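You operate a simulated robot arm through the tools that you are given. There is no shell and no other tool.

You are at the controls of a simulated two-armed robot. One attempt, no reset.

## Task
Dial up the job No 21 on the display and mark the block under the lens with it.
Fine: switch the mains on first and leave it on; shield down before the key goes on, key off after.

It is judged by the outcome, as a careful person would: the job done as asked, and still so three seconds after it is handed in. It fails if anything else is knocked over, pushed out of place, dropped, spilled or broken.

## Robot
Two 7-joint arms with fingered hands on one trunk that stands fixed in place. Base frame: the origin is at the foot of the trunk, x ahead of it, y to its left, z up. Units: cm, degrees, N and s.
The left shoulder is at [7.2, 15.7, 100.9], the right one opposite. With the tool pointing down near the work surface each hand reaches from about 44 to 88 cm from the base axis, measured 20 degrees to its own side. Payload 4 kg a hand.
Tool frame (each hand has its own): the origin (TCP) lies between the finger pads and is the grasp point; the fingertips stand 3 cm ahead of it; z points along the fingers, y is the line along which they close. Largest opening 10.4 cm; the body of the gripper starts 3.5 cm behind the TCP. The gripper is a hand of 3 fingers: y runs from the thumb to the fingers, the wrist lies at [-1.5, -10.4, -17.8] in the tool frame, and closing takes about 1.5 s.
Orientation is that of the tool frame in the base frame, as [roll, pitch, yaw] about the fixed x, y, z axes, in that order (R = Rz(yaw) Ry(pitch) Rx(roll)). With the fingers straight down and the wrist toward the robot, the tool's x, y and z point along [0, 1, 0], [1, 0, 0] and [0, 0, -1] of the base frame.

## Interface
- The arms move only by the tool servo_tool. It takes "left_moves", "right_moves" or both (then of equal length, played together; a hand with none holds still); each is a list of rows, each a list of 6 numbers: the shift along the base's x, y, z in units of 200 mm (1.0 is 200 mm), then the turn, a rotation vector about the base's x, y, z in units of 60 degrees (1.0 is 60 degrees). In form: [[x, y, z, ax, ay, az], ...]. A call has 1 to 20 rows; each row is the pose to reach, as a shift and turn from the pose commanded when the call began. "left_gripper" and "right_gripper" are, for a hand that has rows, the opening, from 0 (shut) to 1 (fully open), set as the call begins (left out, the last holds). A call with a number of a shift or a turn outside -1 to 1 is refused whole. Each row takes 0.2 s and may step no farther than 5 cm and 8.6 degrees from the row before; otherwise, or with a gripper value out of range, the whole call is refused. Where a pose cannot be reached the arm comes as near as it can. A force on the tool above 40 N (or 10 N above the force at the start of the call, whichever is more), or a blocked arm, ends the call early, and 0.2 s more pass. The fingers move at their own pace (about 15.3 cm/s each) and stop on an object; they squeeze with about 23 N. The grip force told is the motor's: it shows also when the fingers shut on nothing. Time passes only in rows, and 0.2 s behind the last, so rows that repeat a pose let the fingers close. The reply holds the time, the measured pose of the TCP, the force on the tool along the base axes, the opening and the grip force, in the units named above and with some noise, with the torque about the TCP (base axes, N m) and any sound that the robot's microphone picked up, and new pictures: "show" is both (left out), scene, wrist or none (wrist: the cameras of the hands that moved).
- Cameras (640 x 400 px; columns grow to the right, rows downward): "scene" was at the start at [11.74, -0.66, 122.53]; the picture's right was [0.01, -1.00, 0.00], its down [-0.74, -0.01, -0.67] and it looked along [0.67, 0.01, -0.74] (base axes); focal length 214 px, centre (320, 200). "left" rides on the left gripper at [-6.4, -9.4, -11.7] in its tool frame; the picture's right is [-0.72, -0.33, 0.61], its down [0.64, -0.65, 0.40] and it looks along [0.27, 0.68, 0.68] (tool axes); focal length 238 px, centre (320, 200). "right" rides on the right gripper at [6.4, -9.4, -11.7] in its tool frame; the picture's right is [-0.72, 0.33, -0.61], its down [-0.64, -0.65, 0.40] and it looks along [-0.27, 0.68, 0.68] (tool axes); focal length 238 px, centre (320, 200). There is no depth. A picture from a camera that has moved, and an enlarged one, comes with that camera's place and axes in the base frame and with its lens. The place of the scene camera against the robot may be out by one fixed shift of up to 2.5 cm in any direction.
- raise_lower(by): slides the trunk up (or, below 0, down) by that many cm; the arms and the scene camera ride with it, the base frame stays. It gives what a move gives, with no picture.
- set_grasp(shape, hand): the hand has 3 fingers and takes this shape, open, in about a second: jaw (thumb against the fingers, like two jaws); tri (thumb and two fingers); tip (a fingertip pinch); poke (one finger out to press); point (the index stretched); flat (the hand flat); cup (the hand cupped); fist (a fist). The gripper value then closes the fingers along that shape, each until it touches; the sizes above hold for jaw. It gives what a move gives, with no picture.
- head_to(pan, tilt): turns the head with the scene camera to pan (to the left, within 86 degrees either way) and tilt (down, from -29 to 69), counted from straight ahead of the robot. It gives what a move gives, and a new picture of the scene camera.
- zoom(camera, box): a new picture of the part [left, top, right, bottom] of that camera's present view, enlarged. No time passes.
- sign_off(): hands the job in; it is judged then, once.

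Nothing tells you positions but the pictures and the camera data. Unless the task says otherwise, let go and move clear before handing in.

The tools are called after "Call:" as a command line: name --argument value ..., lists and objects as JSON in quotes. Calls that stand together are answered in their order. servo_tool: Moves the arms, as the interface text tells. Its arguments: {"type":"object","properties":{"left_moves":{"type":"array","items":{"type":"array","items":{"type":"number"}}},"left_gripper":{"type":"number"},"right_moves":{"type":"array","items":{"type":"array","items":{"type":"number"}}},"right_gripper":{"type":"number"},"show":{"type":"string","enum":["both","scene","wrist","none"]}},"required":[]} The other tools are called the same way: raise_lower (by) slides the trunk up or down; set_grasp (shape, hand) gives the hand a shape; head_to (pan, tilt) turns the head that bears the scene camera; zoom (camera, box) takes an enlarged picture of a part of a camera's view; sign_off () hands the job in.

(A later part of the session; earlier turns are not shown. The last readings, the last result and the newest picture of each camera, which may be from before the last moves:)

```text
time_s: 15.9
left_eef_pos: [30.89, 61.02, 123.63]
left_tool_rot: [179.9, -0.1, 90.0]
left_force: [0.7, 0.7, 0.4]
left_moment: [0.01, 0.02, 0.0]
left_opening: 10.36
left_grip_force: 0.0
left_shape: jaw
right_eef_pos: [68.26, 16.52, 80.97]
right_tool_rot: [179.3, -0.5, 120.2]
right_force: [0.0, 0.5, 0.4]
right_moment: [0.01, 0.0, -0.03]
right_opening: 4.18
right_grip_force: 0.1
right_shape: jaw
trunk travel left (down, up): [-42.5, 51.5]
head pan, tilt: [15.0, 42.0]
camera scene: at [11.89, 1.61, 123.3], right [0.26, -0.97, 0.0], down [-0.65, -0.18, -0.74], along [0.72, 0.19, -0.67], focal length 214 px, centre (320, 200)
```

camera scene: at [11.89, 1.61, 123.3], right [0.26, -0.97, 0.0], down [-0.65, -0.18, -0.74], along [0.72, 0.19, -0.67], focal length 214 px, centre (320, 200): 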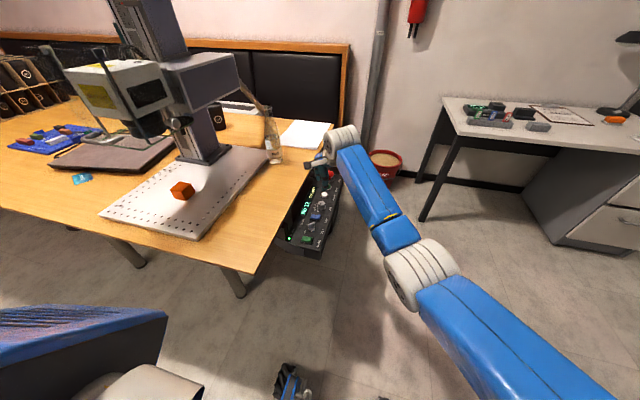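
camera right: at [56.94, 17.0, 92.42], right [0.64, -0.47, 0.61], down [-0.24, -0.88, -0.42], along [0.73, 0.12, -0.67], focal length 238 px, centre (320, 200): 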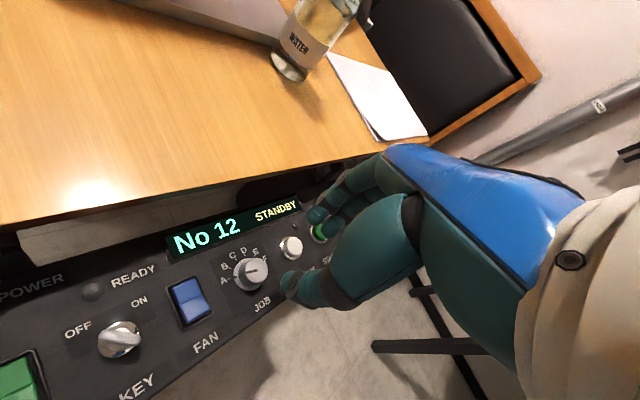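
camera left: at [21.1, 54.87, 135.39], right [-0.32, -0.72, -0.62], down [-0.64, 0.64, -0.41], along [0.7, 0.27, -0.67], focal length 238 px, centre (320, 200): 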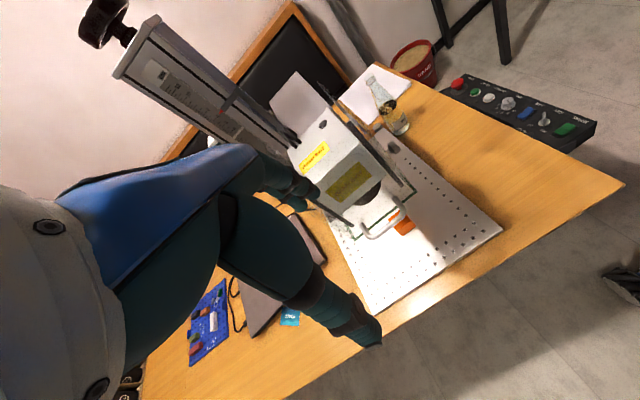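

The hand is centred over the dial. I'll descend around the knob cap and close gently.

Call:
servo_tool --right_moves '[[0.01, 0.003, -0.15, 0, 0, 0], [0.01, 0.003, -0.3, 0, 0, 0], [0.01, 0.003, -0.4, 0, 0, 0], [0.01, 0.003, -0.44, 0, 0, 0], [0.01, 0.003, -0.47, 0, 0, 0], [0.01, 0.003, -0.48, 0, 0, 0]]' --show "both"

Call:
zoom --camera "right" --box '[200, 120, 420, 320]'

```text
time_s: 17.3
left_eef_pos: [30.96, 61.12, 123.66]
left_tool_rot: [179.9, -0.1, 89.9]
left_force: [0.6, -0.5, 0.3]
left_moment: [0.01, -0.01, 0.0]
left_opening: 10.38
left_grip_force: 0.1
left_shape: jaw
right_eef_pos: [68.54, 16.53, 71.08]
right_tool_rot: [179.4, -0.4, 120.1]
right_force: [-0.5, -0.1, 0.5]
right_moment: [-0.02, 0.04, 0.02]
right_opening: 4.22
right_grip_force: 0.0
right_shape: jaw
trunk travel left (down, up): [-42.5, 51.5]
head pan, tilt: [15.0, 42.0]
camera scene: at [11.89, 1.61, 123.3], right [0.26, -0.97, 0.0], down [-0.65, -0.18, -0.74], along [0.72, 0.19, -0.67], focal length 214 px, centre (320, 200)
camera right: at [57.21, 17.11, 82.74], right [0.64, -0.47, 0.61], down [-0.24, -0.88, -0.42], along [0.73, 0.12, -0.67], focal length 238 px, centre (320, 200)
```

scene: 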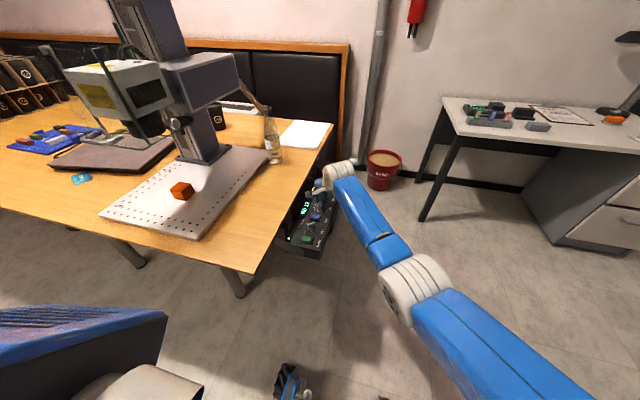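
right: 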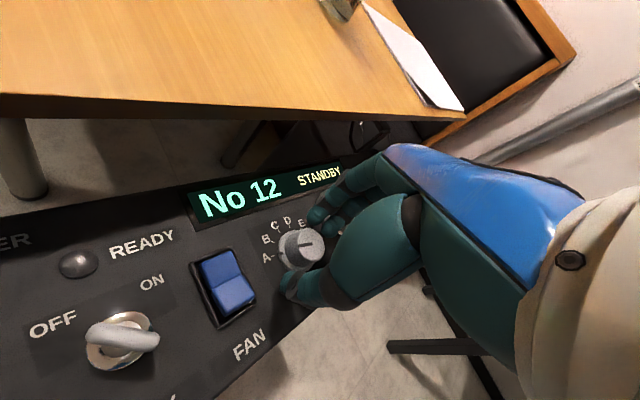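

```text
2.00 times, centred on (310, 220) of right
camera zoom: at [57.21, 17.11, 82.74], right [0.64, -0.47, 0.61], down [-0.24, -0.88, -0.42], along [0.73, 0.12, -0.67], focal length 477 px, centre (340, 160)
```

zoom: 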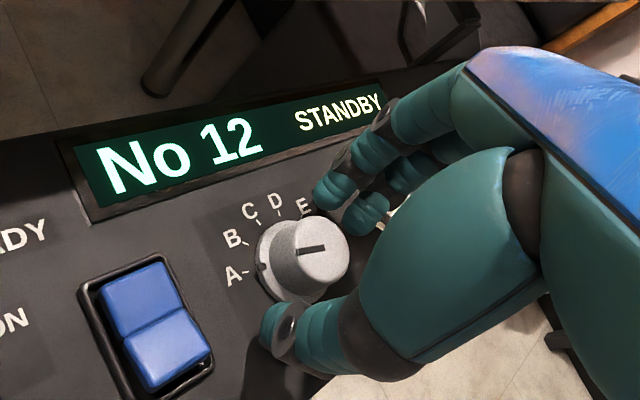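

The knob sits between the fingers. Now I'll close on it and turn about 30° clockwise, reading the display.

Call:
servo_tool --right_moves '[[0, 0, 0, 0, 0, 0], [0, 0, 0, 0, 0, 0], [0, 0, 0, 0, 0, 0], [0, 0, 0, 0, 0, 0], [0, 0, 0, 0, 0, 0]]' --right_gripper 0.1 --show "none"

Call:
servo_tool --right_moves '[[0, 0, 0, 0, 0, -0.08], [0, 0, 0, 0, 0, -0.16], [0, 0, 0, 0, 0, -0.24], [0, 0, 0, 0, 0, -0.33], [0, 0, 0, 0, 0, -0.42], [0, 0, 0, 0, 0, -0.5], [0, 0, 0, 0, 0, -0.5]]' --show "wrist"

Call:
zoom --camera "right" --box '[200, 120, 420, 320]'

```text
time_s: 18.5
left_eef_pos: [30.97, 61.23, 123.69]
left_tool_rot: [179.9, -0.1, 90.0]
left_force: [1.3, -1.2, 0.2]
left_moment: [0.0, 0.0, -0.01]
left_opening: 10.35
left_grip_force: 0.0
left_shape: jaw
right_eef_pos: [68.54, 16.68, 71.31]
right_tool_rot: [179.2, -0.5, 120.2]
right_force: [4.5, 2.4, 3.0]
right_moment: [0.06, -0.21, -0.04]
right_opening: 1.56
right_grip_force: 23.1
right_shape: jaw
trunk travel left (down, up): [-42.5, 51.5]
head pan, tilt: [15.0, 42.0]
```

```text
time_s: 20.1
left_eef_pos: [30.77, 61.29, 123.65]
left_tool_rot: [179.8, -0.1, 90.0]
left_force: [0.5, 0.6, -0.4]
left_moment: [0.02, 0.0, 0.01]
left_opening: 10.38
left_grip_force: 0.0
left_shape: jaw
right_eef_pos: [69.1, 15.65, 71.36]
right_tool_rot: [178.9, 0.0, 89.5]
right_force: [-18.1, 16.9, 9.4]
right_moment: [0.53, 0.59, 0.15]
right_opening: 1.58
right_grip_force: 22.7
right_shape: jaw
trunk travel left (down, up): [-42.5, 51.5]
head pan, tilt: [15.0, 42.0]
camera right: at [59.54, 22.01, 82.71], right [0.31, -0.72, 0.62], down [-0.65, -0.64, -0.41], along [0.69, -0.28, -0.66], focal length 238 px, centre (320, 200)
```

right: 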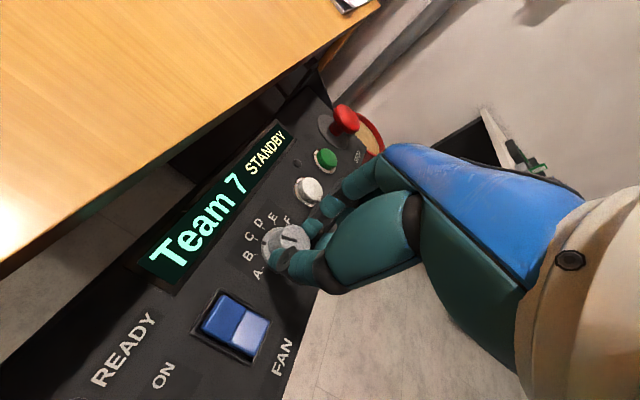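

```text
2.00 times, centred on (310, 220) of right
camera zoom: at [59.54, 22.01, 82.71], right [0.31, -0.72, 0.62], down [-0.65, -0.64, -0.41], along [0.69, -0.28, -0.66], focal length 477 px, centre (340, 160)
```

zoom: 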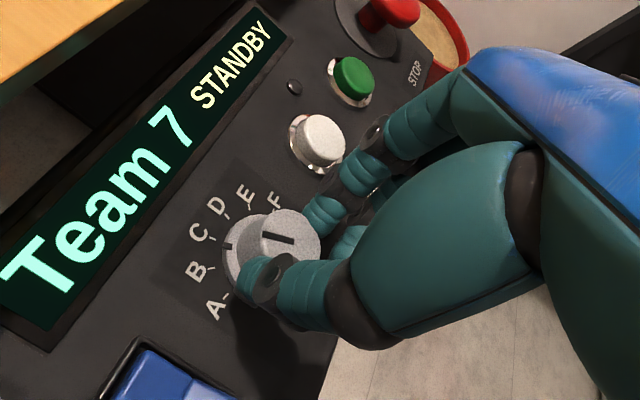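

The display changed to "Team 7". I'll zoom to see which letter the skirt mark is at.

Call:
zoom --camera "right" --box '[240, 195, 320, 285]'

```text
4.44 times, centred on (280, 240) of right
camera zoom: at [59.54, 22.01, 82.71], right [0.31, -0.72, 0.62], down [-0.65, -0.64, -0.41], along [0.69, -0.28, -0.66], focal length 1059 px, centre (498, 22)
```

zoom: 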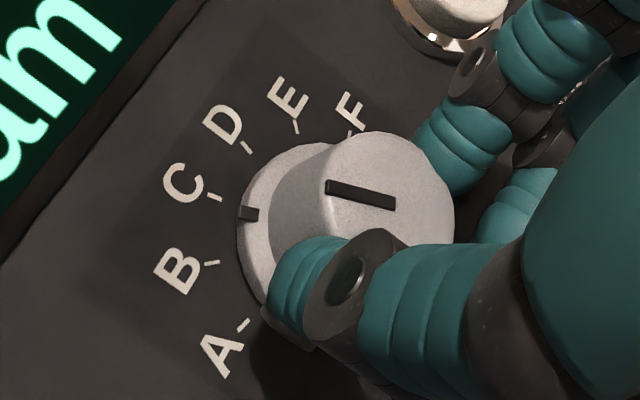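

The mark is now nearly at C ("Team 7"). I'll open, let the hand recentre, and see where the dial rests.

Call:
servo_tool --right_moves '[[0, 0, 0, 0, 0, 0], [0, 0, 0, 0, 0, 0], [0, 0, 0, 0, 0, 0]]' --right_gripper 0.4 --show "wrist"

Call:
zoom --camera "right" --box '[180, 115, 340, 285]'

Call:
zoom --camera "right" --box '[240, 195, 320, 285]'

```text
time_s: 20.9
left_eef_pos: [30.72, 61.52, 123.58]
left_tool_rot: [179.9, 0.0, 90.2]
left_force: [-0.4, -0.4, 0.5]
left_moment: [-0.01, -0.02, -0.03]
left_opening: 10.36
left_grip_force: 0.0
left_shape: jaw
right_eef_pos: [69.58, 15.38, 71.34]
right_tool_rot: [178.9, 0.1, 89.0]
right_force: [1.2, -1.1, 0.3]
right_moment: [0.0, -0.03, -0.01]
right_opening: 4.12
right_grip_force: 0.1
right_shape: jaw
trunk travel left (down, up): [-42.5, 51.5]
head pan, tilt: [15.0, 42.0]
camera right: at [59.93, 21.77, 82.72], right [0.3, -0.72, 0.62], down [-0.65, -0.63, -0.42], along [0.69, -0.28, -0.66], focal length 238 px, centre (320, 200)
```

right: 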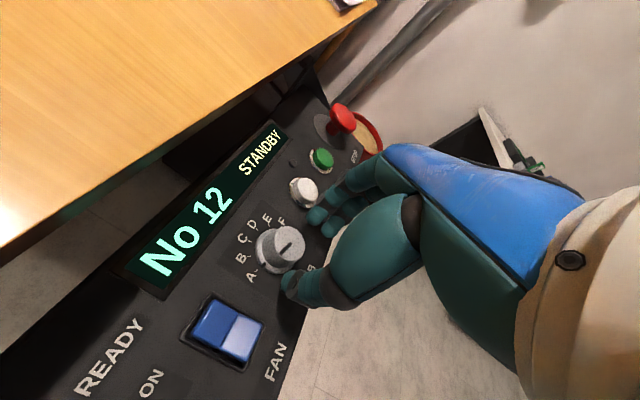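

```text
2.35 times, centred on (260, 200) of right
camera zoom: at [59.93, 21.77, 82.72], right [0.3, -0.72, 0.62], down [-0.65, -0.63, -0.42], along [0.69, -0.28, -0.66], focal length 561 px, centre (461, 200)
```

zoom: 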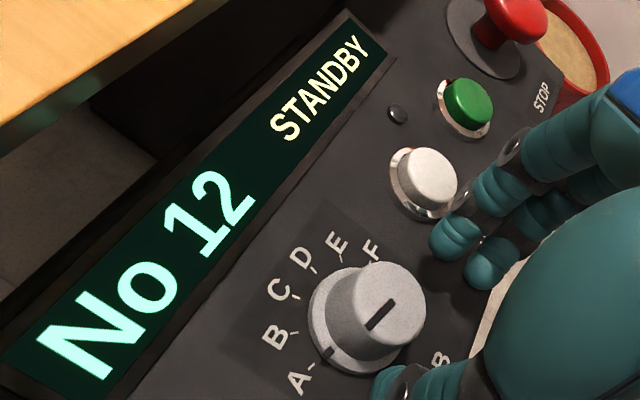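

```text
4.44 times, centred on (280, 240) of right
camera zoom: at [59.93, 21.77, 82.72], right [0.3, -0.72, 0.62], down [-0.65, -0.63, -0.42], along [0.69, -0.28, -0.66], focal length 1059 px, centre (498, 22)
```

zoom: 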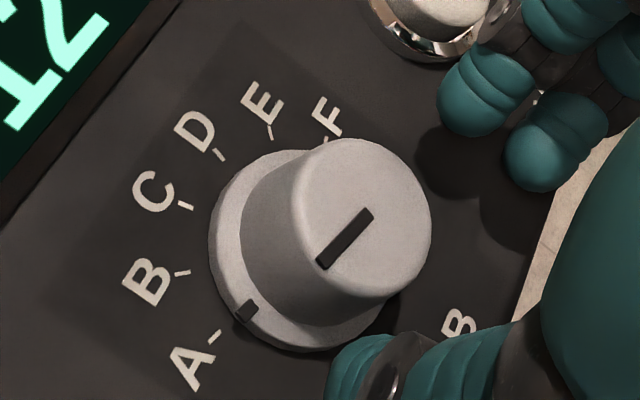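

On release the dial went back to A and the hand is about 1.5 cm off its commanded spot. I'll hold a moment to see whether the hand settles.

Call:
servo_tool --right_moves '[[0, 0, 0, 0, 0, 0], [0, 0, 0, 0, 0, 0], [0, 0, 0, 0, 0, 0]]' --show "none"

```text
time_s: 21.7
left_eef_pos: [30.93, 61.31, 123.53]
left_tool_rot: [179.8, -0.1, 90.0]
left_force: [0.0, 0.3, 0.0]
left_moment: [0.01, -0.01, 0.0]
left_opening: 10.38
left_grip_force: 0.1
left_shape: jaw
right_eef_pos: [69.52, 15.22, 71.37]
right_tool_rot: [179.0, 0.1, 89.1]
right_force: [-0.8, -1.1, -0.8]
right_moment: [-0.03, -0.02, 0.01]
right_opening: 4.13
right_grip_force: 0.0
right_shape: jaw
trunk travel left (down, up): [-42.5, 51.5]
head pan, tilt: [15.0, 42.0]
```

Call:
servo_tool --right_moves '[[0, 0, 0.1, 0, 0, 0], [0, 0, 0.3, 0, 0, 0], [-0.03, 0.035, 0.4, 0, 0, 0], [-0.05, 0.07, 0.4, 0, 0, 0], [-0.05, 0.07, 0.4, 0, 0, 0]]' --show "none"

Call:
servo_tool --right_moves '[[0, 0, 0, 0, 0, 0.12], [0, 0, 0, 0, 0, 0.25], [0, 0, 0, 0, 0, 0.37], [0, 0, 0, 0, 0, 0.5], [0, 0, 0, 0, 0, 0.6], [0, 0, 0, 0, 0, 0.6]]' --show "none"

Call:
servo_tool --right_moves '[[0, 0, 0, 0, 0, 0.12], [0, 0, 0, 0, 0, 0.25], [0, 0, 0, 0, 0, 0.37], [0, 0, 0, 0, 0, 0.5], [0, 0, 0, 0, 0, 0.5]]' --show "none"

```text
time_s: 23.1
left_eef_pos: [30.84, 60.95, 123.81]
left_tool_rot: [179.9, -0.3, 90.0]
left_force: [0.3, 0.1, -0.3]
left_moment: [0.01, 0.04, -0.01]
left_opening: 10.34
left_grip_force: 0.1
left_shape: jaw
right_eef_pos: [69.41, 15.32, 79.54]
right_tool_rot: [178.5, 0.4, 88.2]
right_force: [0.1, -1.0, -0.3]
right_moment: [0.02, 0.03, -0.03]
right_opening: 4.13
right_grip_force: 0.1
right_shape: jaw
trunk travel left (down, up): [-42.5, 51.5]
head pan, tilt: [15.0, 42.0]
stopped in row 5 (right hand): the arm was blocked; the commanded pose is now the measured one
```

```text
time_s: 24.5
left_eef_pos: [30.77, 60.95, 123.76]
left_tool_rot: [179.8, -0.2, 90.0]
left_force: [0.4, 0.4, 0.1]
left_moment: [-0.05, 0.01, 0.05]
left_opening: 10.39
left_grip_force: 0.1
left_shape: jaw
right_eef_pos: [69.09, 15.71, 79.29]
right_tool_rot: [178.7, 0.3, 124.5]
right_force: [-0.3, 0.4, 0.2]
right_moment: [0.01, -0.02, 0.02]
right_opening: 4.15
right_grip_force: 0.0
right_shape: jaw
trunk travel left (down, up): [-42.5, 51.5]
head pan, tilt: [15.0, 42.0]
```

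```text
time_s: 25.7
left_eef_pos: [30.72, 60.83, 123.67]
left_tool_rot: [179.8, -0.2, 90.0]
left_force: [-0.2, -0.4, -0.5]
left_moment: [0.04, 0.0, -0.02]
left_opening: 10.39
left_grip_force: 0.0
left_shape: jaw
right_eef_pos: [69.1, 15.7, 79.26]
right_tool_rot: [178.6, 0.2, 154.4]
right_force: [0.0, 0.5, -0.2]
right_moment: [-0.02, -0.01, -0.02]
right_opening: 4.13
right_grip_force: 0.1
right_shape: jaw
trunk travel left (down, up): [-42.5, 51.5]
head pan, tilt: [15.0, 42.0]
```

At yaw 90 here the arm hits a limit ("blocked"), while yaw ≥120 tracks well. I'll test how far the hand can turn the other way, so I can start the dial turn from a larger yaw.

Call:
servo_tool --right_moves '[[-0.015, 0.02, 0, 0, 0, 0.12], [-0.03, 0.045, 0, 0, 0, 0.25], [-0.03, 0.045, 0, 0, 0, 0.37], [-0.03, 0.045, 0, 0, 0, 0.5], [-0.03, 0.045, 0, 0, 0, 0.62], [-0.03, 0.045, 0, 0, 0, 0.75], [-0.03, 0.045, 0, 0, 0, 0.75]]' --show "both"

Call:
zoom --camera "right" --box '[180, 115, 400, 315]'

```text
time_s: 27.3
left_eef_pos: [30.66, 60.8, 123.79]
left_tool_rot: [179.8, -0.2, 90.0]
left_force: [0.2, 0.3, 1.0]
left_moment: [0.01, 0.0, 0.02]
left_opening: 10.39
left_grip_force: 0.1
left_shape: jaw
right_eef_pos: [62.69, 14.11, 80.16]
right_tool_rot: [178.5, 0.4, -160.4]
right_force: [0.5, -0.4, -0.1]
right_moment: [-0.01, 0.0, -0.03]
right_opening: 4.15
right_grip_force: 0.1
right_shape: jaw
right hand out of reach, approached as far as the arm can: row 2, 3, 4, 5, 6, 7
trunk travel left (down, up): [-42.5, 51.5]
head pan, tilt: [15.0, 42.0]
camera scene: at [11.93, 1.57, 123.29], right [0.26, -0.97, 0.0], down [-0.65, -0.18, -0.74], along [0.72, 0.19, -0.67], focal length 214 px, centre (320, 200)
camera right: at [59.93, 2.63, 91.48], right [0.57, 0.53, 0.63], down [0.82, -0.39, -0.42], along [0.02, 0.75, -0.66], focal length 238 px, centre (320, 200)
```

scene: 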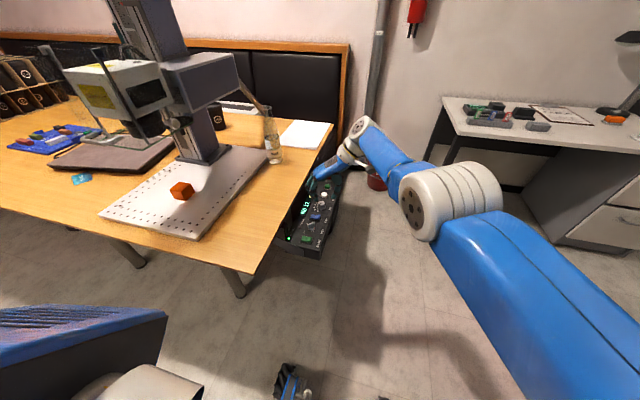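
right: 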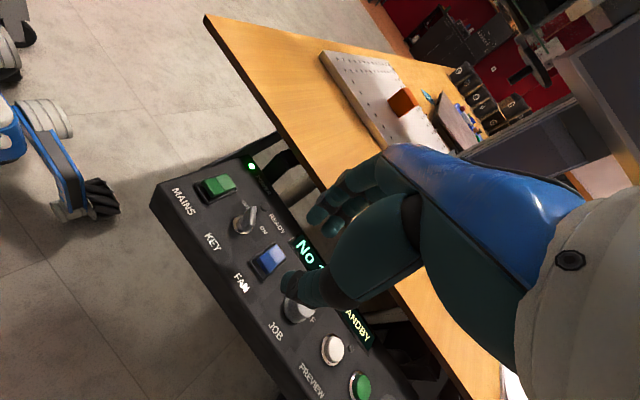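

```text
2.00 times, centred on (290, 215) of right
camera zoom: at [59.93, 2.63, 91.48], right [0.57, 0.53, 0.63], down [0.82, -0.39, -0.42], along [0.02, 0.75, -0.66], focal length 477 px, centre (380, 170)
```

zoom: 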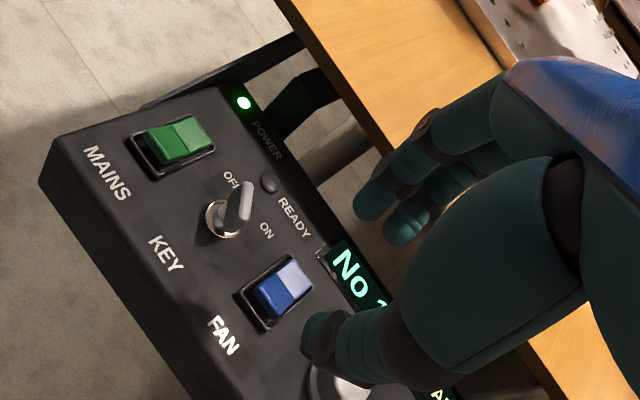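

Yaw 200 is out of reach there, so I'll work between about 155 and 112. I'm going back to yaw ≈154 over the dial.

Call:
servo_tool --right_moves '[[0, 0, 0, 0, 0, -0.12], [0, 0, 0, 0, 0, -0.25], [0, 0, 0, 0, 0, -0.37], [0, 0, 0, 0, 0, -0.5], [0, 0, 0, 0, 0, -0.62], [0, 0, 0, 0, 0, -0.78], [0, 0, 0, 0, 0, -0.82], [0, 0, 0, 0, 0, -0.82]]' --show "wrist"

Call:
zoom --camera "right" --box '[180, 115, 400, 335]'

```text
refused: row 6 steps farther than a row can; nothing moved
```

```text
1.82 times, centred on (290, 225) of right
camera zoom: at [59.93, 2.63, 91.48], right [0.57, 0.53, 0.63], down [0.82, -0.39, -0.42], along [0.02, 0.75, -0.66], focal length 433 px, centre (374, 154)
```

zoom: 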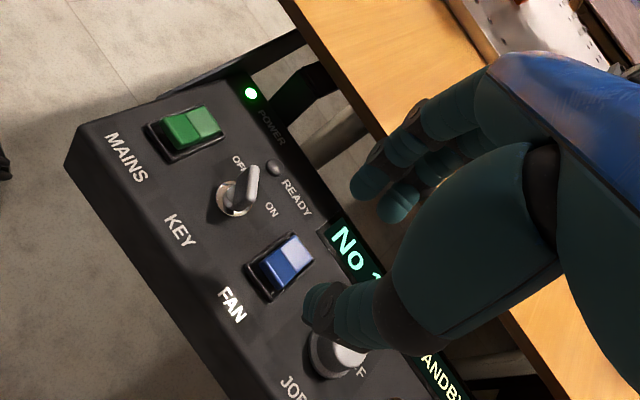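

Call:
servo_tool --right_moves '[[0, 0, 0, 0, 0, -0.12], [0, 0, 0, 0, 0, -0.25], [0, 0, 0, 0, 0, -0.37], [0, 0, 0, 0, 0, -0.5], [0, 0, 0, 0, 0, -0.62], [0, 0, 0, 0, 0, -0.74], [0, 0, 0, 0, 0, -0.82], [0, 0, 0, 0, 0, -0.82]]' --show "wrist"

Call:
zoom --camera "right" --box '[180, 115, 400, 335]'

```text
time_s: 29.1
left_eef_pos: [30.79, 60.99, 123.79]
left_tool_rot: [179.8, -0.2, 89.9]
left_force: [-0.6, 0.1, 0.5]
left_moment: [0.02, -0.01, 0.0]
left_opening: 10.37
left_grip_force: 0.1
left_shape: jaw
right_eef_pos: [70.07, 17.96, 79.43]
right_tool_rot: [178.7, 0.2, 150.1]
right_force: [0.5, 0.9, 0.3]
right_moment: [-0.01, -0.04, -0.01]
right_opening: 4.15
right_grip_force: 0.2
right_shape: jaw
right hand out of reach, approached as far as the arm can: row 1, 2, 3, 4, 5, 6, 7, 8
trunk travel left (down, up): [-42.5, 51.5]
head pan, tilt: [15.0, 42.0]
camera right: at [59.7, 12.66, 90.73], right [0.78, -0.09, 0.62], down [0.24, -0.88, -0.42], along [0.58, 0.47, -0.66], focal length 238 px, centre (320, 200)
```

right: 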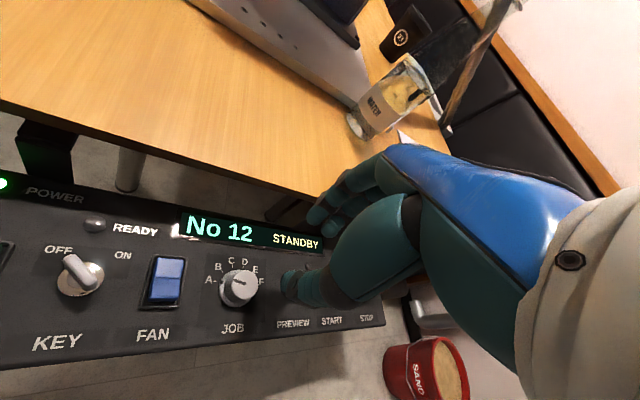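

```text
1.82 times, centred on (290, 225) of right
camera zoom: at [59.7, 12.66, 90.73], right [0.78, -0.09, 0.62], down [0.24, -0.88, -0.42], along [0.58, 0.47, -0.66], focal length 433 px, centre (374, 154)
```

zoom: 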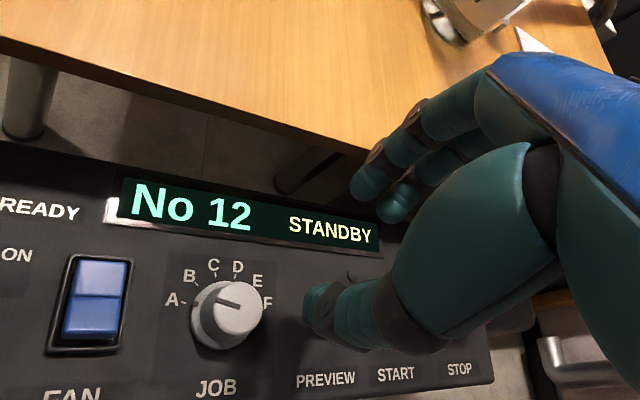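

The right arm is near its joint limits here; the left shoulder (y=15.7) is straight behind the panel and suits it far better. I'll retract the right arm clear and use the left arm for both the shield and the panel.

Call:
servo_tool --right_moves '[[0, 0, 0.2, 0, 0, 0], [-0.05, -0.05, 0.4, 0, 0, 0], [-0.2, -0.2, 0.6, 0, 0, 0], [-0.35, -0.4, 0.8, 0, 0, 0], [-0.5, -0.6, 0.9, 0, 0, 0], [-0.65, -0.8, 0.9, 0, 0, -0.1], [-0.8, -1.0, 0.9, 0, 0, -0.2]]' --right_gripper 1 --show "scene"

Call:
servo_tool --right_moves '[[-0.1, -0.2, 0, 0, 0, -0.12], [-0.2, -0.4, 0, 0, 0, -0.24], [-0.3, -0.6, 0, 0, 0, -0.36], [-0.3, -0.75, 0, 0, 0, -0.48], [-0.3, -0.9, 0, 0, 0, -0.6]]' --show "scene"

```text
refused: row 3 steps farther than a row can; nothing moved
```

```text
time_s: 30.3
left_eef_pos: [30.77, 60.82, 123.75]
left_tool_rot: [179.9, -0.3, 90.0]
left_force: [-0.1, -0.9, -0.5]
left_moment: [-0.03, 0.02, 0.03]
left_opening: 10.37
left_grip_force: 0.1
left_shape: jaw
right_eef_pos: [78.86, 4.79, 78.03]
right_tool_rot: [178.6, 0.4, 114.0]
right_force: [0.3, 0.0, -0.7]
right_moment: [0.01, 0.0, -0.01]
right_opening: 4.14
right_grip_force: 0.0
right_shape: jaw
right hand out of reach, approached as far as the arm can: row 1, 2, 3, 4, 5
trunk travel left (down, up): [-42.5, 51.5]
head pan, tilt: [15.0, 42.0]
camera scene: at [11.95, 1.48, 123.29], right [0.26, -0.97, 0.0], down [-0.65, -0.17, -0.74], along [0.72, 0.19, -0.67], focal length 214 px, centre (320, 200)
```

scene: 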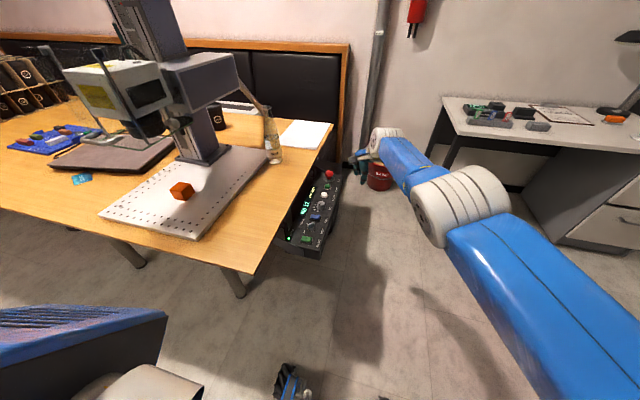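

The refused first call meant only the second ran, and the hand ended at [78.9, 4.8, 78], clear of the panel. I'll lift and retract in small steps, checking.

Call:
servo_tool --right_moves '[[0, -0.05, 0.15, 0, 0, 0], [-0.1, -0.1, 0.3, 0, 0, 0], [-0.2, -0.15, 0.45, 0, 0, 0], [-0.3, -0.2, 0.6, 0, 0, 0]]' --show "none"

```text
time_s: 31.3
left_eef_pos: [30.72, 60.85, 123.83]
left_tool_rot: [179.8, -0.2, 90.1]
left_force: [-0.7, -0.1, -0.1]
left_moment: [0.0, -0.01, 0.03]
left_opening: 10.36
left_grip_force: 0.2
left_shape: jaw
right_eef_pos: [79.64, 2.85, 90.89]
right_tool_rot: [178.7, 0.4, 114.2]
right_force: [0.1, -0.1, -0.5]
right_moment: [-0.02, 0.0, -0.03]
right_opening: 4.17
right_grip_force: 0.2
right_shape: jaw
right hand out of reach, approached as far as the arm can: row 1, 2, 3, 4
trunk travel left (down, up): [-42.5, 51.5]
head pan, tilt: [15.0, 42.0]
```

Call:
servo_tool --right_moves '[[-0.1, -0.1, 0.1, 0, 0, 0], [-0.25, -0.2, 0.1, 0, 0, 0], [-0.4, -0.35, 0.1, 0, 0, 0], [-0.55, -0.5, 0.1, 0, 0, 0], [-0.7, -0.65, 0.1, 0, 0, 0]]' --show "scene"

```text
time_s: 32.5
left_eef_pos: [30.72, 60.81, 123.88]
left_tool_rot: [179.8, -0.3, 90.0]
left_force: [0.4, -0.4, -1.1]
left_moment: [0.01, 0.01, -0.01]
left_opening: 10.4
left_grip_force: 0.2
left_shape: jaw
right_eef_pos: [81.34, -7.38, 95.27]
right_tool_rot: [178.7, 0.3, 114.2]
right_force: [0.6, -0.9, 1.1]
right_moment: [-0.02, 0.0, -0.02]
right_opening: 4.16
right_grip_force: 0.0
right_shape: jaw
right hand out of reach, approached as far as the arm can: row 1, 2, 3, 4, 5
trunk travel left (down, up): [-42.5, 51.5]
head pan, tilt: [15.0, 42.0]
camera scene: at [11.93, 1.35, 123.3], right [0.26, -0.97, 0.0], down [-0.65, -0.17, -0.74], along [0.72, 0.19, -0.67], focal length 214 px, centre (320, 200)
```

scene: 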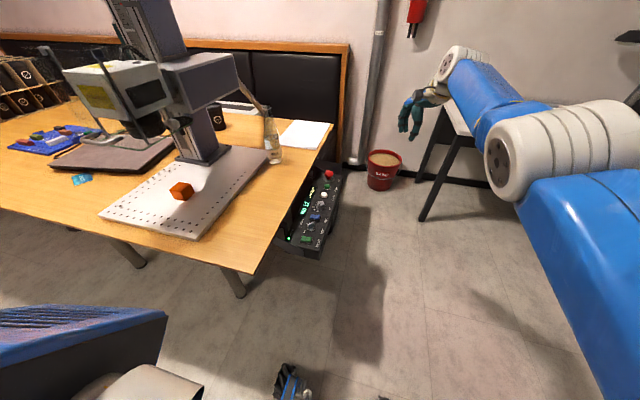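

Call:
servo_tool --right_moves '[[0, 0, 0, 0, 0, -0.12], [0, 0, 0, 0, 0, -0.24], [-0.05, -0.05, 0, 0, 0, -0.36], [-0.1, -0.1, 0, 0, 0, -0.4], [-0.2, -0.15, 0, 0, 0, -0.4], [-0.3, -0.2, 0, 0, 0, -0.4]]' --show "scene"

```text
time_s: 33.9
left_eef_pos: [30.68, 60.88, 123.75]
left_tool_rot: [179.8, -0.2, 90.1]
left_force: [0.4, -0.6, 0.2]
left_moment: [-0.01, 0.0, -0.01]
left_opening: 10.37
left_grip_force: 0.1
left_shape: jaw
right_eef_pos: [82.51, -9.99, 96.5]
right_tool_rot: [178.6, 0.4, 90.2]
right_force: [-0.4, 0.4, -0.7]
right_moment: [0.01, -0.01, 0.0]
right_opening: 4.14
right_grip_force: 0.1
right_shape: jaw
right hand out of reach, approached as far as the arm can: row 1, 2, 3, 4, 5, 6
trunk travel left (down, up): [-42.5, 51.5]
head pan, tilt: [15.0, 42.0]
camera scene: at [11.92, 1.5, 123.29], right [0.26, -0.97, 0.0], down [-0.65, -0.17, -0.74], along [0.72, 0.19, -0.67], focal length 214 px, centre (320, 200)
```

scene: 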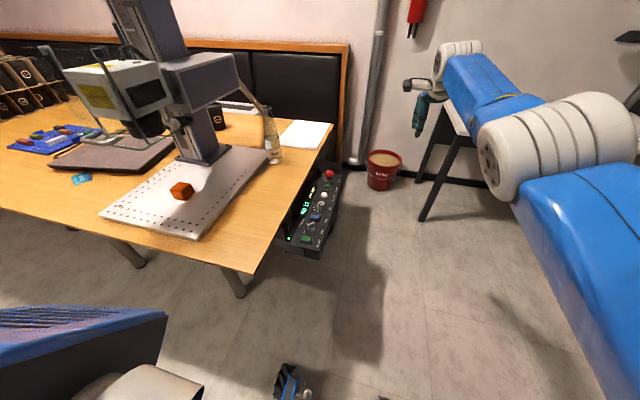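

Call:
servo_tool --right_moves '[[-0.2, 0, 0, 0, 0, 0], [-0.4, 0, 0, 0, 0, 0], [-0.6, 0, 0, 0, 0, 0], [-0.8, 0, 0, 0, 0, 0], [-1.0, 0, 0, 0, 0, 0], [-1.0, 0, 0, 0, 0, 0]]' --show "scene"

```text
time_s: 35.3
left_eef_pos: [30.53, 61.08, 123.78]
left_tool_rot: [179.7, 0.0, 89.9]
left_force: [-0.2, 0.0, 0.1]
left_moment: [-0.02, -0.04, 0.0]
left_opening: 10.37
left_grip_force: 0.1
left_shape: jaw
right_eef_pos: [80.39, -5.86, 101.67]
right_tool_rot: [178.7, 0.5, 90.2]
right_force: [-0.8, -0.5, 0.0]
right_moment: [0.0, -0.06, 0.01]
right_opening: 4.15
right_grip_force: 0.0
right_shape: jaw
right hand out of reach, approached as far as the arm can: row 1, 2, 3, 4, 5, 6
trunk travel left (down, up): [-42.5, 51.5]
head pan, tilt: [15.0, 42.0]
camera scene: at [11.79, 1.58, 123.31], right [0.26, -0.97, 0.0], down [-0.65, -0.18, -0.74], along [0.72, 0.19, -0.67], focal length 214 px, centre (320, 200)
```

scene: 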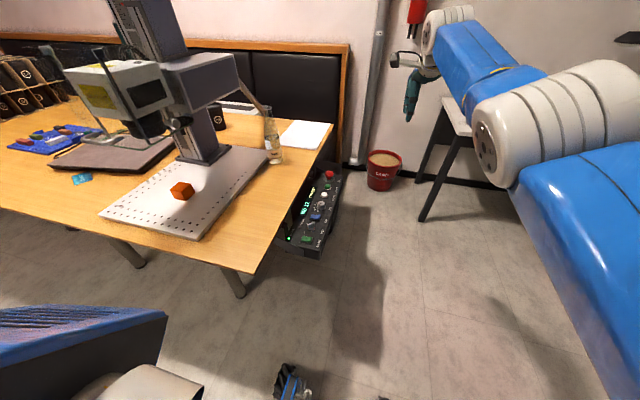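

The right arm got stuck stretched straight. I'll see whether holding the (nearer) commanded target lets it bend back.

Call:
servo_tool --right_moves '[[0, 0, 0, 0, 0, 0], [0, 0, 0, 0, 0, 0], [0, 0, 0, 0, 0, 0], [0, 0, 0, 0, 0, 0], [0, 0, 0, 0, 0, 0], [0, 0, 0, 0, 0, 0], [0, 0, 0, 0, 0, 0], [0, 0, 0, 0, 0, 0]]' --show "none"

Call:
servo_tool --right_moves '[[0, 0, -0.2, 0, 0, 0], [0, 0, -0.4, 0, 0, 0], [0, 0, -0.4, 0, 0, 0]]' --show "none"

```text
time_s: 37.1
left_eef_pos: [30.8, 60.83, 123.88]
left_tool_rot: [179.9, -0.2, 90.0]
left_force: [-0.4, -0.1, -0.5]
left_moment: [0.0, 0.02, -0.02]
left_opening: 10.36
left_grip_force: 0.0
left_shape: jaw
right_eef_pos: [80.67, -5.97, 101.56]
right_tool_rot: [178.9, 0.5, 90.1]
right_force: [-0.5, -0.3, 0.6]
right_moment: [0.0, -0.03, -0.01]
right_opening: 4.14
right_grip_force: 0.0
right_shape: jaw
trunk travel left (down, up): [-42.5, 51.5]
head pan, tilt: [15.0, 42.0]
```

```text
time_s: 37.9
left_eef_pos: [30.82, 60.92, 123.76]
left_tool_rot: [179.8, -0.2, 90.0]
left_force: [-0.1, -0.3, 1.3]
left_moment: [0.04, -0.02, 0.0]
left_opening: 10.35
left_grip_force: 0.1
left_shape: jaw
right_eef_pos: [81.87, -5.53, 93.61]
right_tool_rot: [178.6, 0.5, 90.2]
right_force: [0.4, -0.2, 0.3]
right_moment: [0.02, -0.01, -0.03]
right_opening: 4.16
right_grip_force: 0.1
right_shape: jaw
right hand out of reach, approached as far as the arm can: row 1, 2, 3
trunk travel left (down, up): [-42.5, 51.5]
head pan, tilt: [15.0, 42.0]
```

Call:
servo_tool --right_moves '[[-0.1, 0, 0.2, 0, 0, 0], [-0.2, 0, 0.4, 0, 0, 0], [-0.3, 0, 0.6, 0, 0, 0], [-0.4, 0, 0.8, 0, 0, 0], [-0.5, 0, 1.0, 0, 0, 0]]' --show "none"

Call:
servo_tool --right_moves '[[-0.2, 0, 0, 0, 0, 0], [-0.4, 0, 0, 0, 0, 0], [-0.6, 0, 0, 0, 0, 0], [-0.8, 0, 0, 0, 0, 0]]' --show "none"

```text
time_s: 39.1
left_eef_pos: [30.52, 60.9, 123.87]
left_tool_rot: [179.8, -0.2, 90.0]
left_force: [-0.5, 0.0, -0.1]
left_moment: [0.01, 0.0, 0.05]
left_opening: 10.39
left_grip_force: 0.0
left_shape: jaw
right_eef_pos: [74.69, -4.46, 115.39]
right_tool_rot: [178.7, 0.5, 90.3]
right_force: [-0.4, 0.5, -0.2]
right_moment: [0.0, -0.02, -0.02]
right_opening: 4.15
right_grip_force: 0.1
right_shape: jaw
right hand out of reach, approached as far as the arm can: row 1, 2, 3, 4, 5
trunk travel left (down, up): [-42.5, 51.5]
head pan, tilt: [15.0, 42.0]
```

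```text
time_s: 40.1
left_eef_pos: [30.44, 60.95, 123.87]
left_tool_rot: [179.7, -0.1, 90.0]
left_force: [-0.7, -1.5, 0.3]
left_moment: [-0.01, -0.04, 0.0]
left_opening: 10.4
left_grip_force: 0.0
left_shape: jaw
right_eef_pos: [69.06, -0.79, 122.2]
right_tool_rot: [178.6, 0.5, 90.2]
right_force: [0.7, 0.4, -0.6]
right_moment: [-0.03, -0.03, 0.02]
right_opening: 4.17
right_grip_force: 0.0
right_shape: jaw
right hand out of reach, approached as far as the arm can: row 1, 2, 3, 4
trunk travel left (down, up): [-42.5, 51.5]
head pan, tilt: [15.0, 42.0]
```

Call:
servo_tool --right_moves '[[0, -0.2, 0, 0, 0, 0], [0, -0.4, 0, 0, 0, 0], [0, -0.6, 0, 0, 0, 0], [0, -0.8, 0, 0, 0, 0], [0, -1.0, 0, 0, 0, 0]]' --show "none"

Call:
servo_tool --right_moves '[[-0.1, 0, -0.1, 0, 0, 0], [-0.2, 0, -0.2, 0, 0, 0], [-0.3, 0, -0.3, 0, 0, 0], [-0.4, 0, -0.4, 0, 0, 0]]' --show "scene"

```text
time_s: 41.3
left_eef_pos: [30.77, 60.77, 123.95]
left_tool_rot: [179.8, -0.4, 90.0]
left_force: [-0.3, -0.4, 0.3]
left_moment: [0.04, -0.03, 0.0]
left_opening: 10.39
left_grip_force: 0.0
left_shape: jaw
right_eef_pos: [71.79, -21.38, 123.77]
right_tool_rot: [178.7, 0.4, 90.3]
right_force: [0.0, 0.6, 0.5]
right_moment: [0.04, 0.03, -0.01]
right_opening: 4.13
right_grip_force: 0.1
right_shape: jaw
right hand out of reach, approached as far as the arm can: row 1, 2, 3, 4, 5
trunk travel left (down, up): [-42.5, 51.5]
head pan, tilt: [15.0, 42.0]
```

```text
time_s: 42.3
left_eef_pos: [30.79, 60.77, 123.84]
left_tool_rot: [179.9, -0.3, 90.0]
left_force: [-0.5, 0.1, -0.2]
left_moment: [0.01, 0.0, 0.0]
left_opening: 10.38
left_grip_force: 0.0
left_shape: jaw
right_eef_pos: [72.97, -21.06, 122.19]
right_tool_rot: [178.7, 0.4, 90.2]
right_force: [0.1, -0.4, -0.1]
right_moment: [-0.03, 0.04, -0.03]
right_opening: 4.16
right_grip_force: 0.0
right_shape: jaw
right hand out of reach, approached as far as the arm can: row 1, 2, 3, 4
trunk travel left (down, up): [-42.5, 51.5]
head pan, tilt: [15.0, 42.0]
camera scene: at [11.97, 1.44, 123.29], right [0.26, -0.97, 0.0], down [-0.65, -0.17, -0.74], along [0.72, 0.19, -0.67], focal length 214 px, centre (320, 200)
```

scene: 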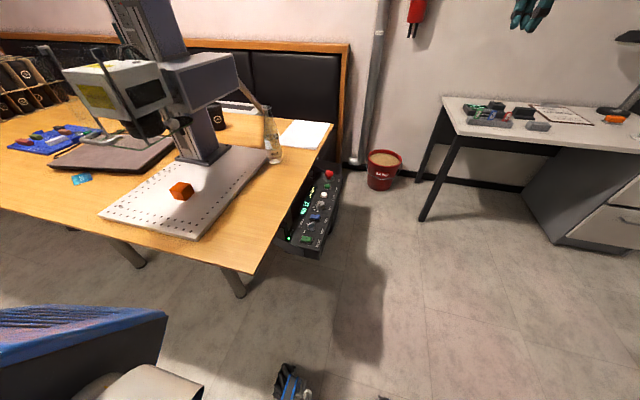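

The right arm is parked high and clear, so I'll leave it there. Next is the shield with the left hand: I'll tilt it 45° forward, close the fingers and bring it just above the D-handle (bar near [42.3, 60, 101]).

Call:
servo_tool --left_moves '[[0, 0, -0.08, 0, -0.13, 0], [0, 0, -0.16, 0, -0.26, 0], [0.05, 0, -0.24, 0, -0.39, 0], [0.1, 0, -0.32, 0, -0.52, 0], [0.15, -0.02, -0.4, 0, -0.65, 0], [0.2, -0.04, -0.48, 0, -0.75, 0], [0.25, -0.04, -0.55, 0, -0.75, 0], [0.25, -0.04, -0.55, 0, -0.75, 0]]' --left_gripper 0 --show "wrist"

Call:
head_to --pan 50 --tilt 30

```text
time_s: 44.1
left_eef_pos: [35.7, 60.17, 112.7]
left_tool_rot: [134.8, -0.1, 90.2]
left_force: [-0.7, 0.5, -0.5]
left_moment: [0.01, -0.03, 0.0]
left_opening: 0.0
left_grip_force: 23.0
left_shape: jaw
right_eef_pos: [72.88, -21.08, 122.27]
right_tool_rot: [178.7, 0.3, 90.2]
right_force: [0.7, -0.3, -0.2]
right_moment: [0.04, 0.01, -0.01]
right_opening: 4.16
right_grip_force: 0.0
right_shape: jaw
trunk travel left (down, up): [-42.5, 51.5]
head pan, tilt: [15.0, 42.0]
camera left: at [20.87, 53.57, 114.29], right [0.21, -0.72, -0.67], down [-0.17, 0.64, -0.75], along [0.96, 0.27, 0.01], focal length 238 px, centre (320, 200)
```

left: 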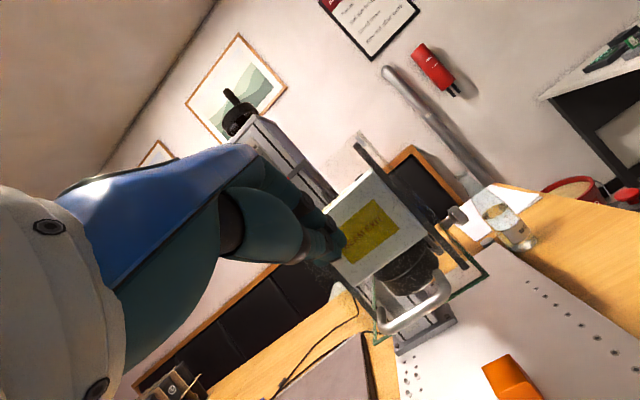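

```text
time_s: 45.1
left_eef_pos: [35.83, 60.18, 112.73]
left_tool_rot: [134.8, -0.1, 90.1]
left_force: [1.0, 0.2, 0.2]
left_moment: [0.02, -0.01, -0.01]
left_opening: 0.02
left_grip_force: 22.7
left_shape: jaw
right_eef_pos: [72.86, -21.0, 122.38]
right_tool_rot: [178.7, 0.4, 90.2]
right_force: [-0.9, -0.3, 0.0]
right_moment: [0.01, 0.02, -0.05]
right_opening: 4.14
right_grip_force: 0.1
right_shape: jaw
trunk travel left (down, up): [-42.5, 51.5]
head pan, tilt: [50.0, 30.0]
camera scene: at [9.62, 6.23, 125.12], right [0.77, -0.64, 0.0], down [-0.32, -0.38, -0.86], along [0.56, 0.66, -0.5], focal length 214 px, centre (320, 200)
```

scene: 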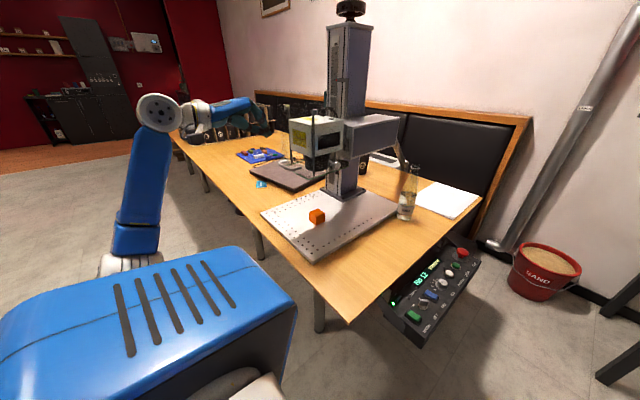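

Call:
zoom --camera "left" --box '[280, 180, 500, 370]'

Call:
zoom --camera "scene" --box '[190, 80, 350, 200]'

```text
2.11 times, centred on (390, 275) of left
camera zoom: at [20.87, 53.6, 114.3], right [0.21, -0.72, -0.67], down [-0.18, 0.64, -0.75], along [0.96, 0.27, 0.01], focal length 502 px, centre (173, 42)
```

zoom: 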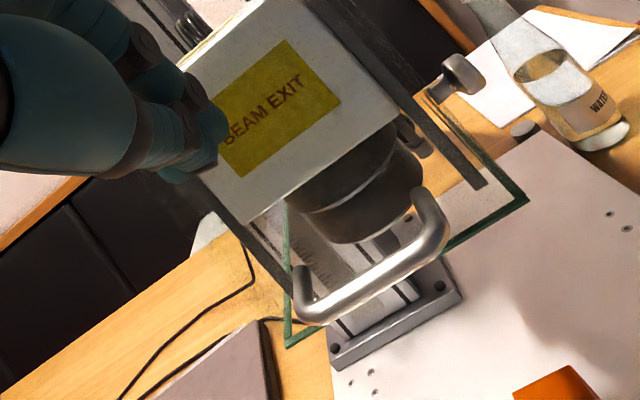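

```text
3.33 times, centred on (270, 140) of scene
camera zoom: at [9.62, 6.23, 125.12], right [0.77, -0.64, 0.0], down [-0.32, -0.38, -0.86], along [0.56, 0.66, -0.5], focal length 715 px, centre (487, 400)
```

zoom: 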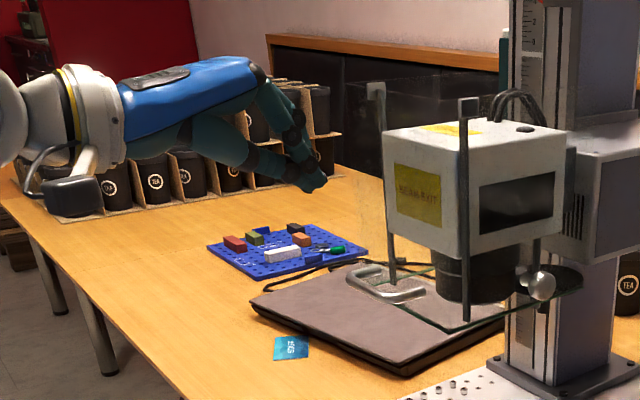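

The handle bar's middle is near [43.2, 60.5, 100.1] and the glass front at x≈45.5. I'll put the closed fingertips just over the bar, then press down a little to test whether the shield slides.

Call:
servo_tool --left_moves '[[0.1, 0.01, -0.1, 0, 0, 0], [0.2, 0.01, -0.2, 0, 0, 0], [0.29, 0.01, -0.33, 0, 0, 0], [0.29, 0.01, -0.33, 0, 0, 0]]' --show "both"

Call:
zoom --camera "scene" --box '[230, 80, 350, 180]'

Call:
zoom --camera "left" --box '[240, 160, 460, 340]'

```text
time_s: 46.1
left_eef_pos: [41.48, 60.26, 106.15]
left_tool_rot: [134.8, -0.2, 90.1]
left_force: [-0.2, 0.4, -0.5]
left_moment: [0.02, 0.01, -0.01]
left_opening: 0.0
left_grip_force: 23.2
left_shape: jaw
right_eef_pos: [72.82, -21.02, 122.32]
right_tool_rot: [178.6, 0.4, 90.2]
right_force: [0.0, 0.8, -0.5]
right_moment: [0.02, -0.02, 0.01]
right_opening: 4.17
right_grip_force: 0.0
right_shape: jaw
trunk travel left (down, up): [-42.5, 51.5]
head pan, tilt: [50.0, 30.0]
camera scene: at [9.61, 6.22, 125.13], right [0.77, -0.64, 0.0], down [-0.32, -0.38, -0.86], along [0.56, 0.66, -0.5], focal length 214 px, centre (320, 200)
camera left: at [26.63, 53.72, 107.68], right [0.21, -0.72, -0.67], down [-0.18, 0.64, -0.75], along [0.96, 0.27, 0.01], focal length 238 px, centre (320, 200)
```

scene: 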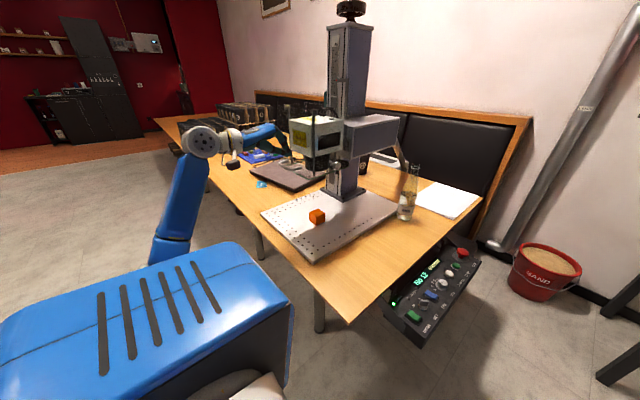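
left: 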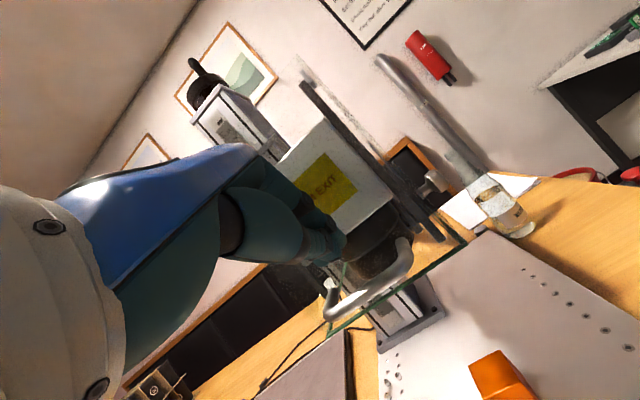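

```text
4.00 times, centred on (290, 130) of scene
camera zoom: at [9.61, 6.22, 125.13], right [0.77, -0.64, 0.0], down [-0.32, -0.38, -0.86], along [0.56, 0.66, -0.5], focal length 858 px, centre (440, 480)
```

zoom: 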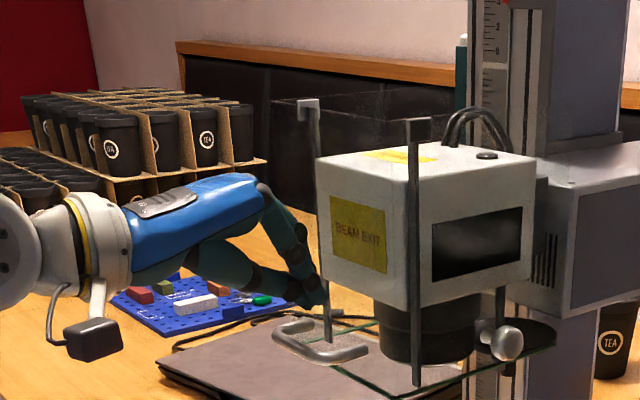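

```text
2.22 times, centred on (350, 250) of left
camera zoom: at [26.63, 53.72, 107.68], right [0.21, -0.72, -0.67], down [-0.18, 0.64, -0.75], along [0.96, 0.27, 0.01], focal length 530 px, centre (253, 89)
```

zoom: 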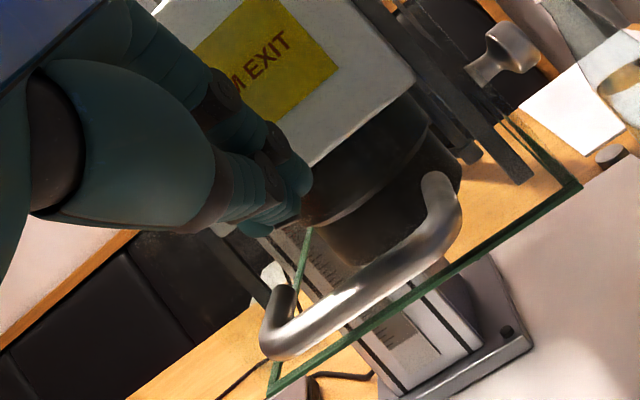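

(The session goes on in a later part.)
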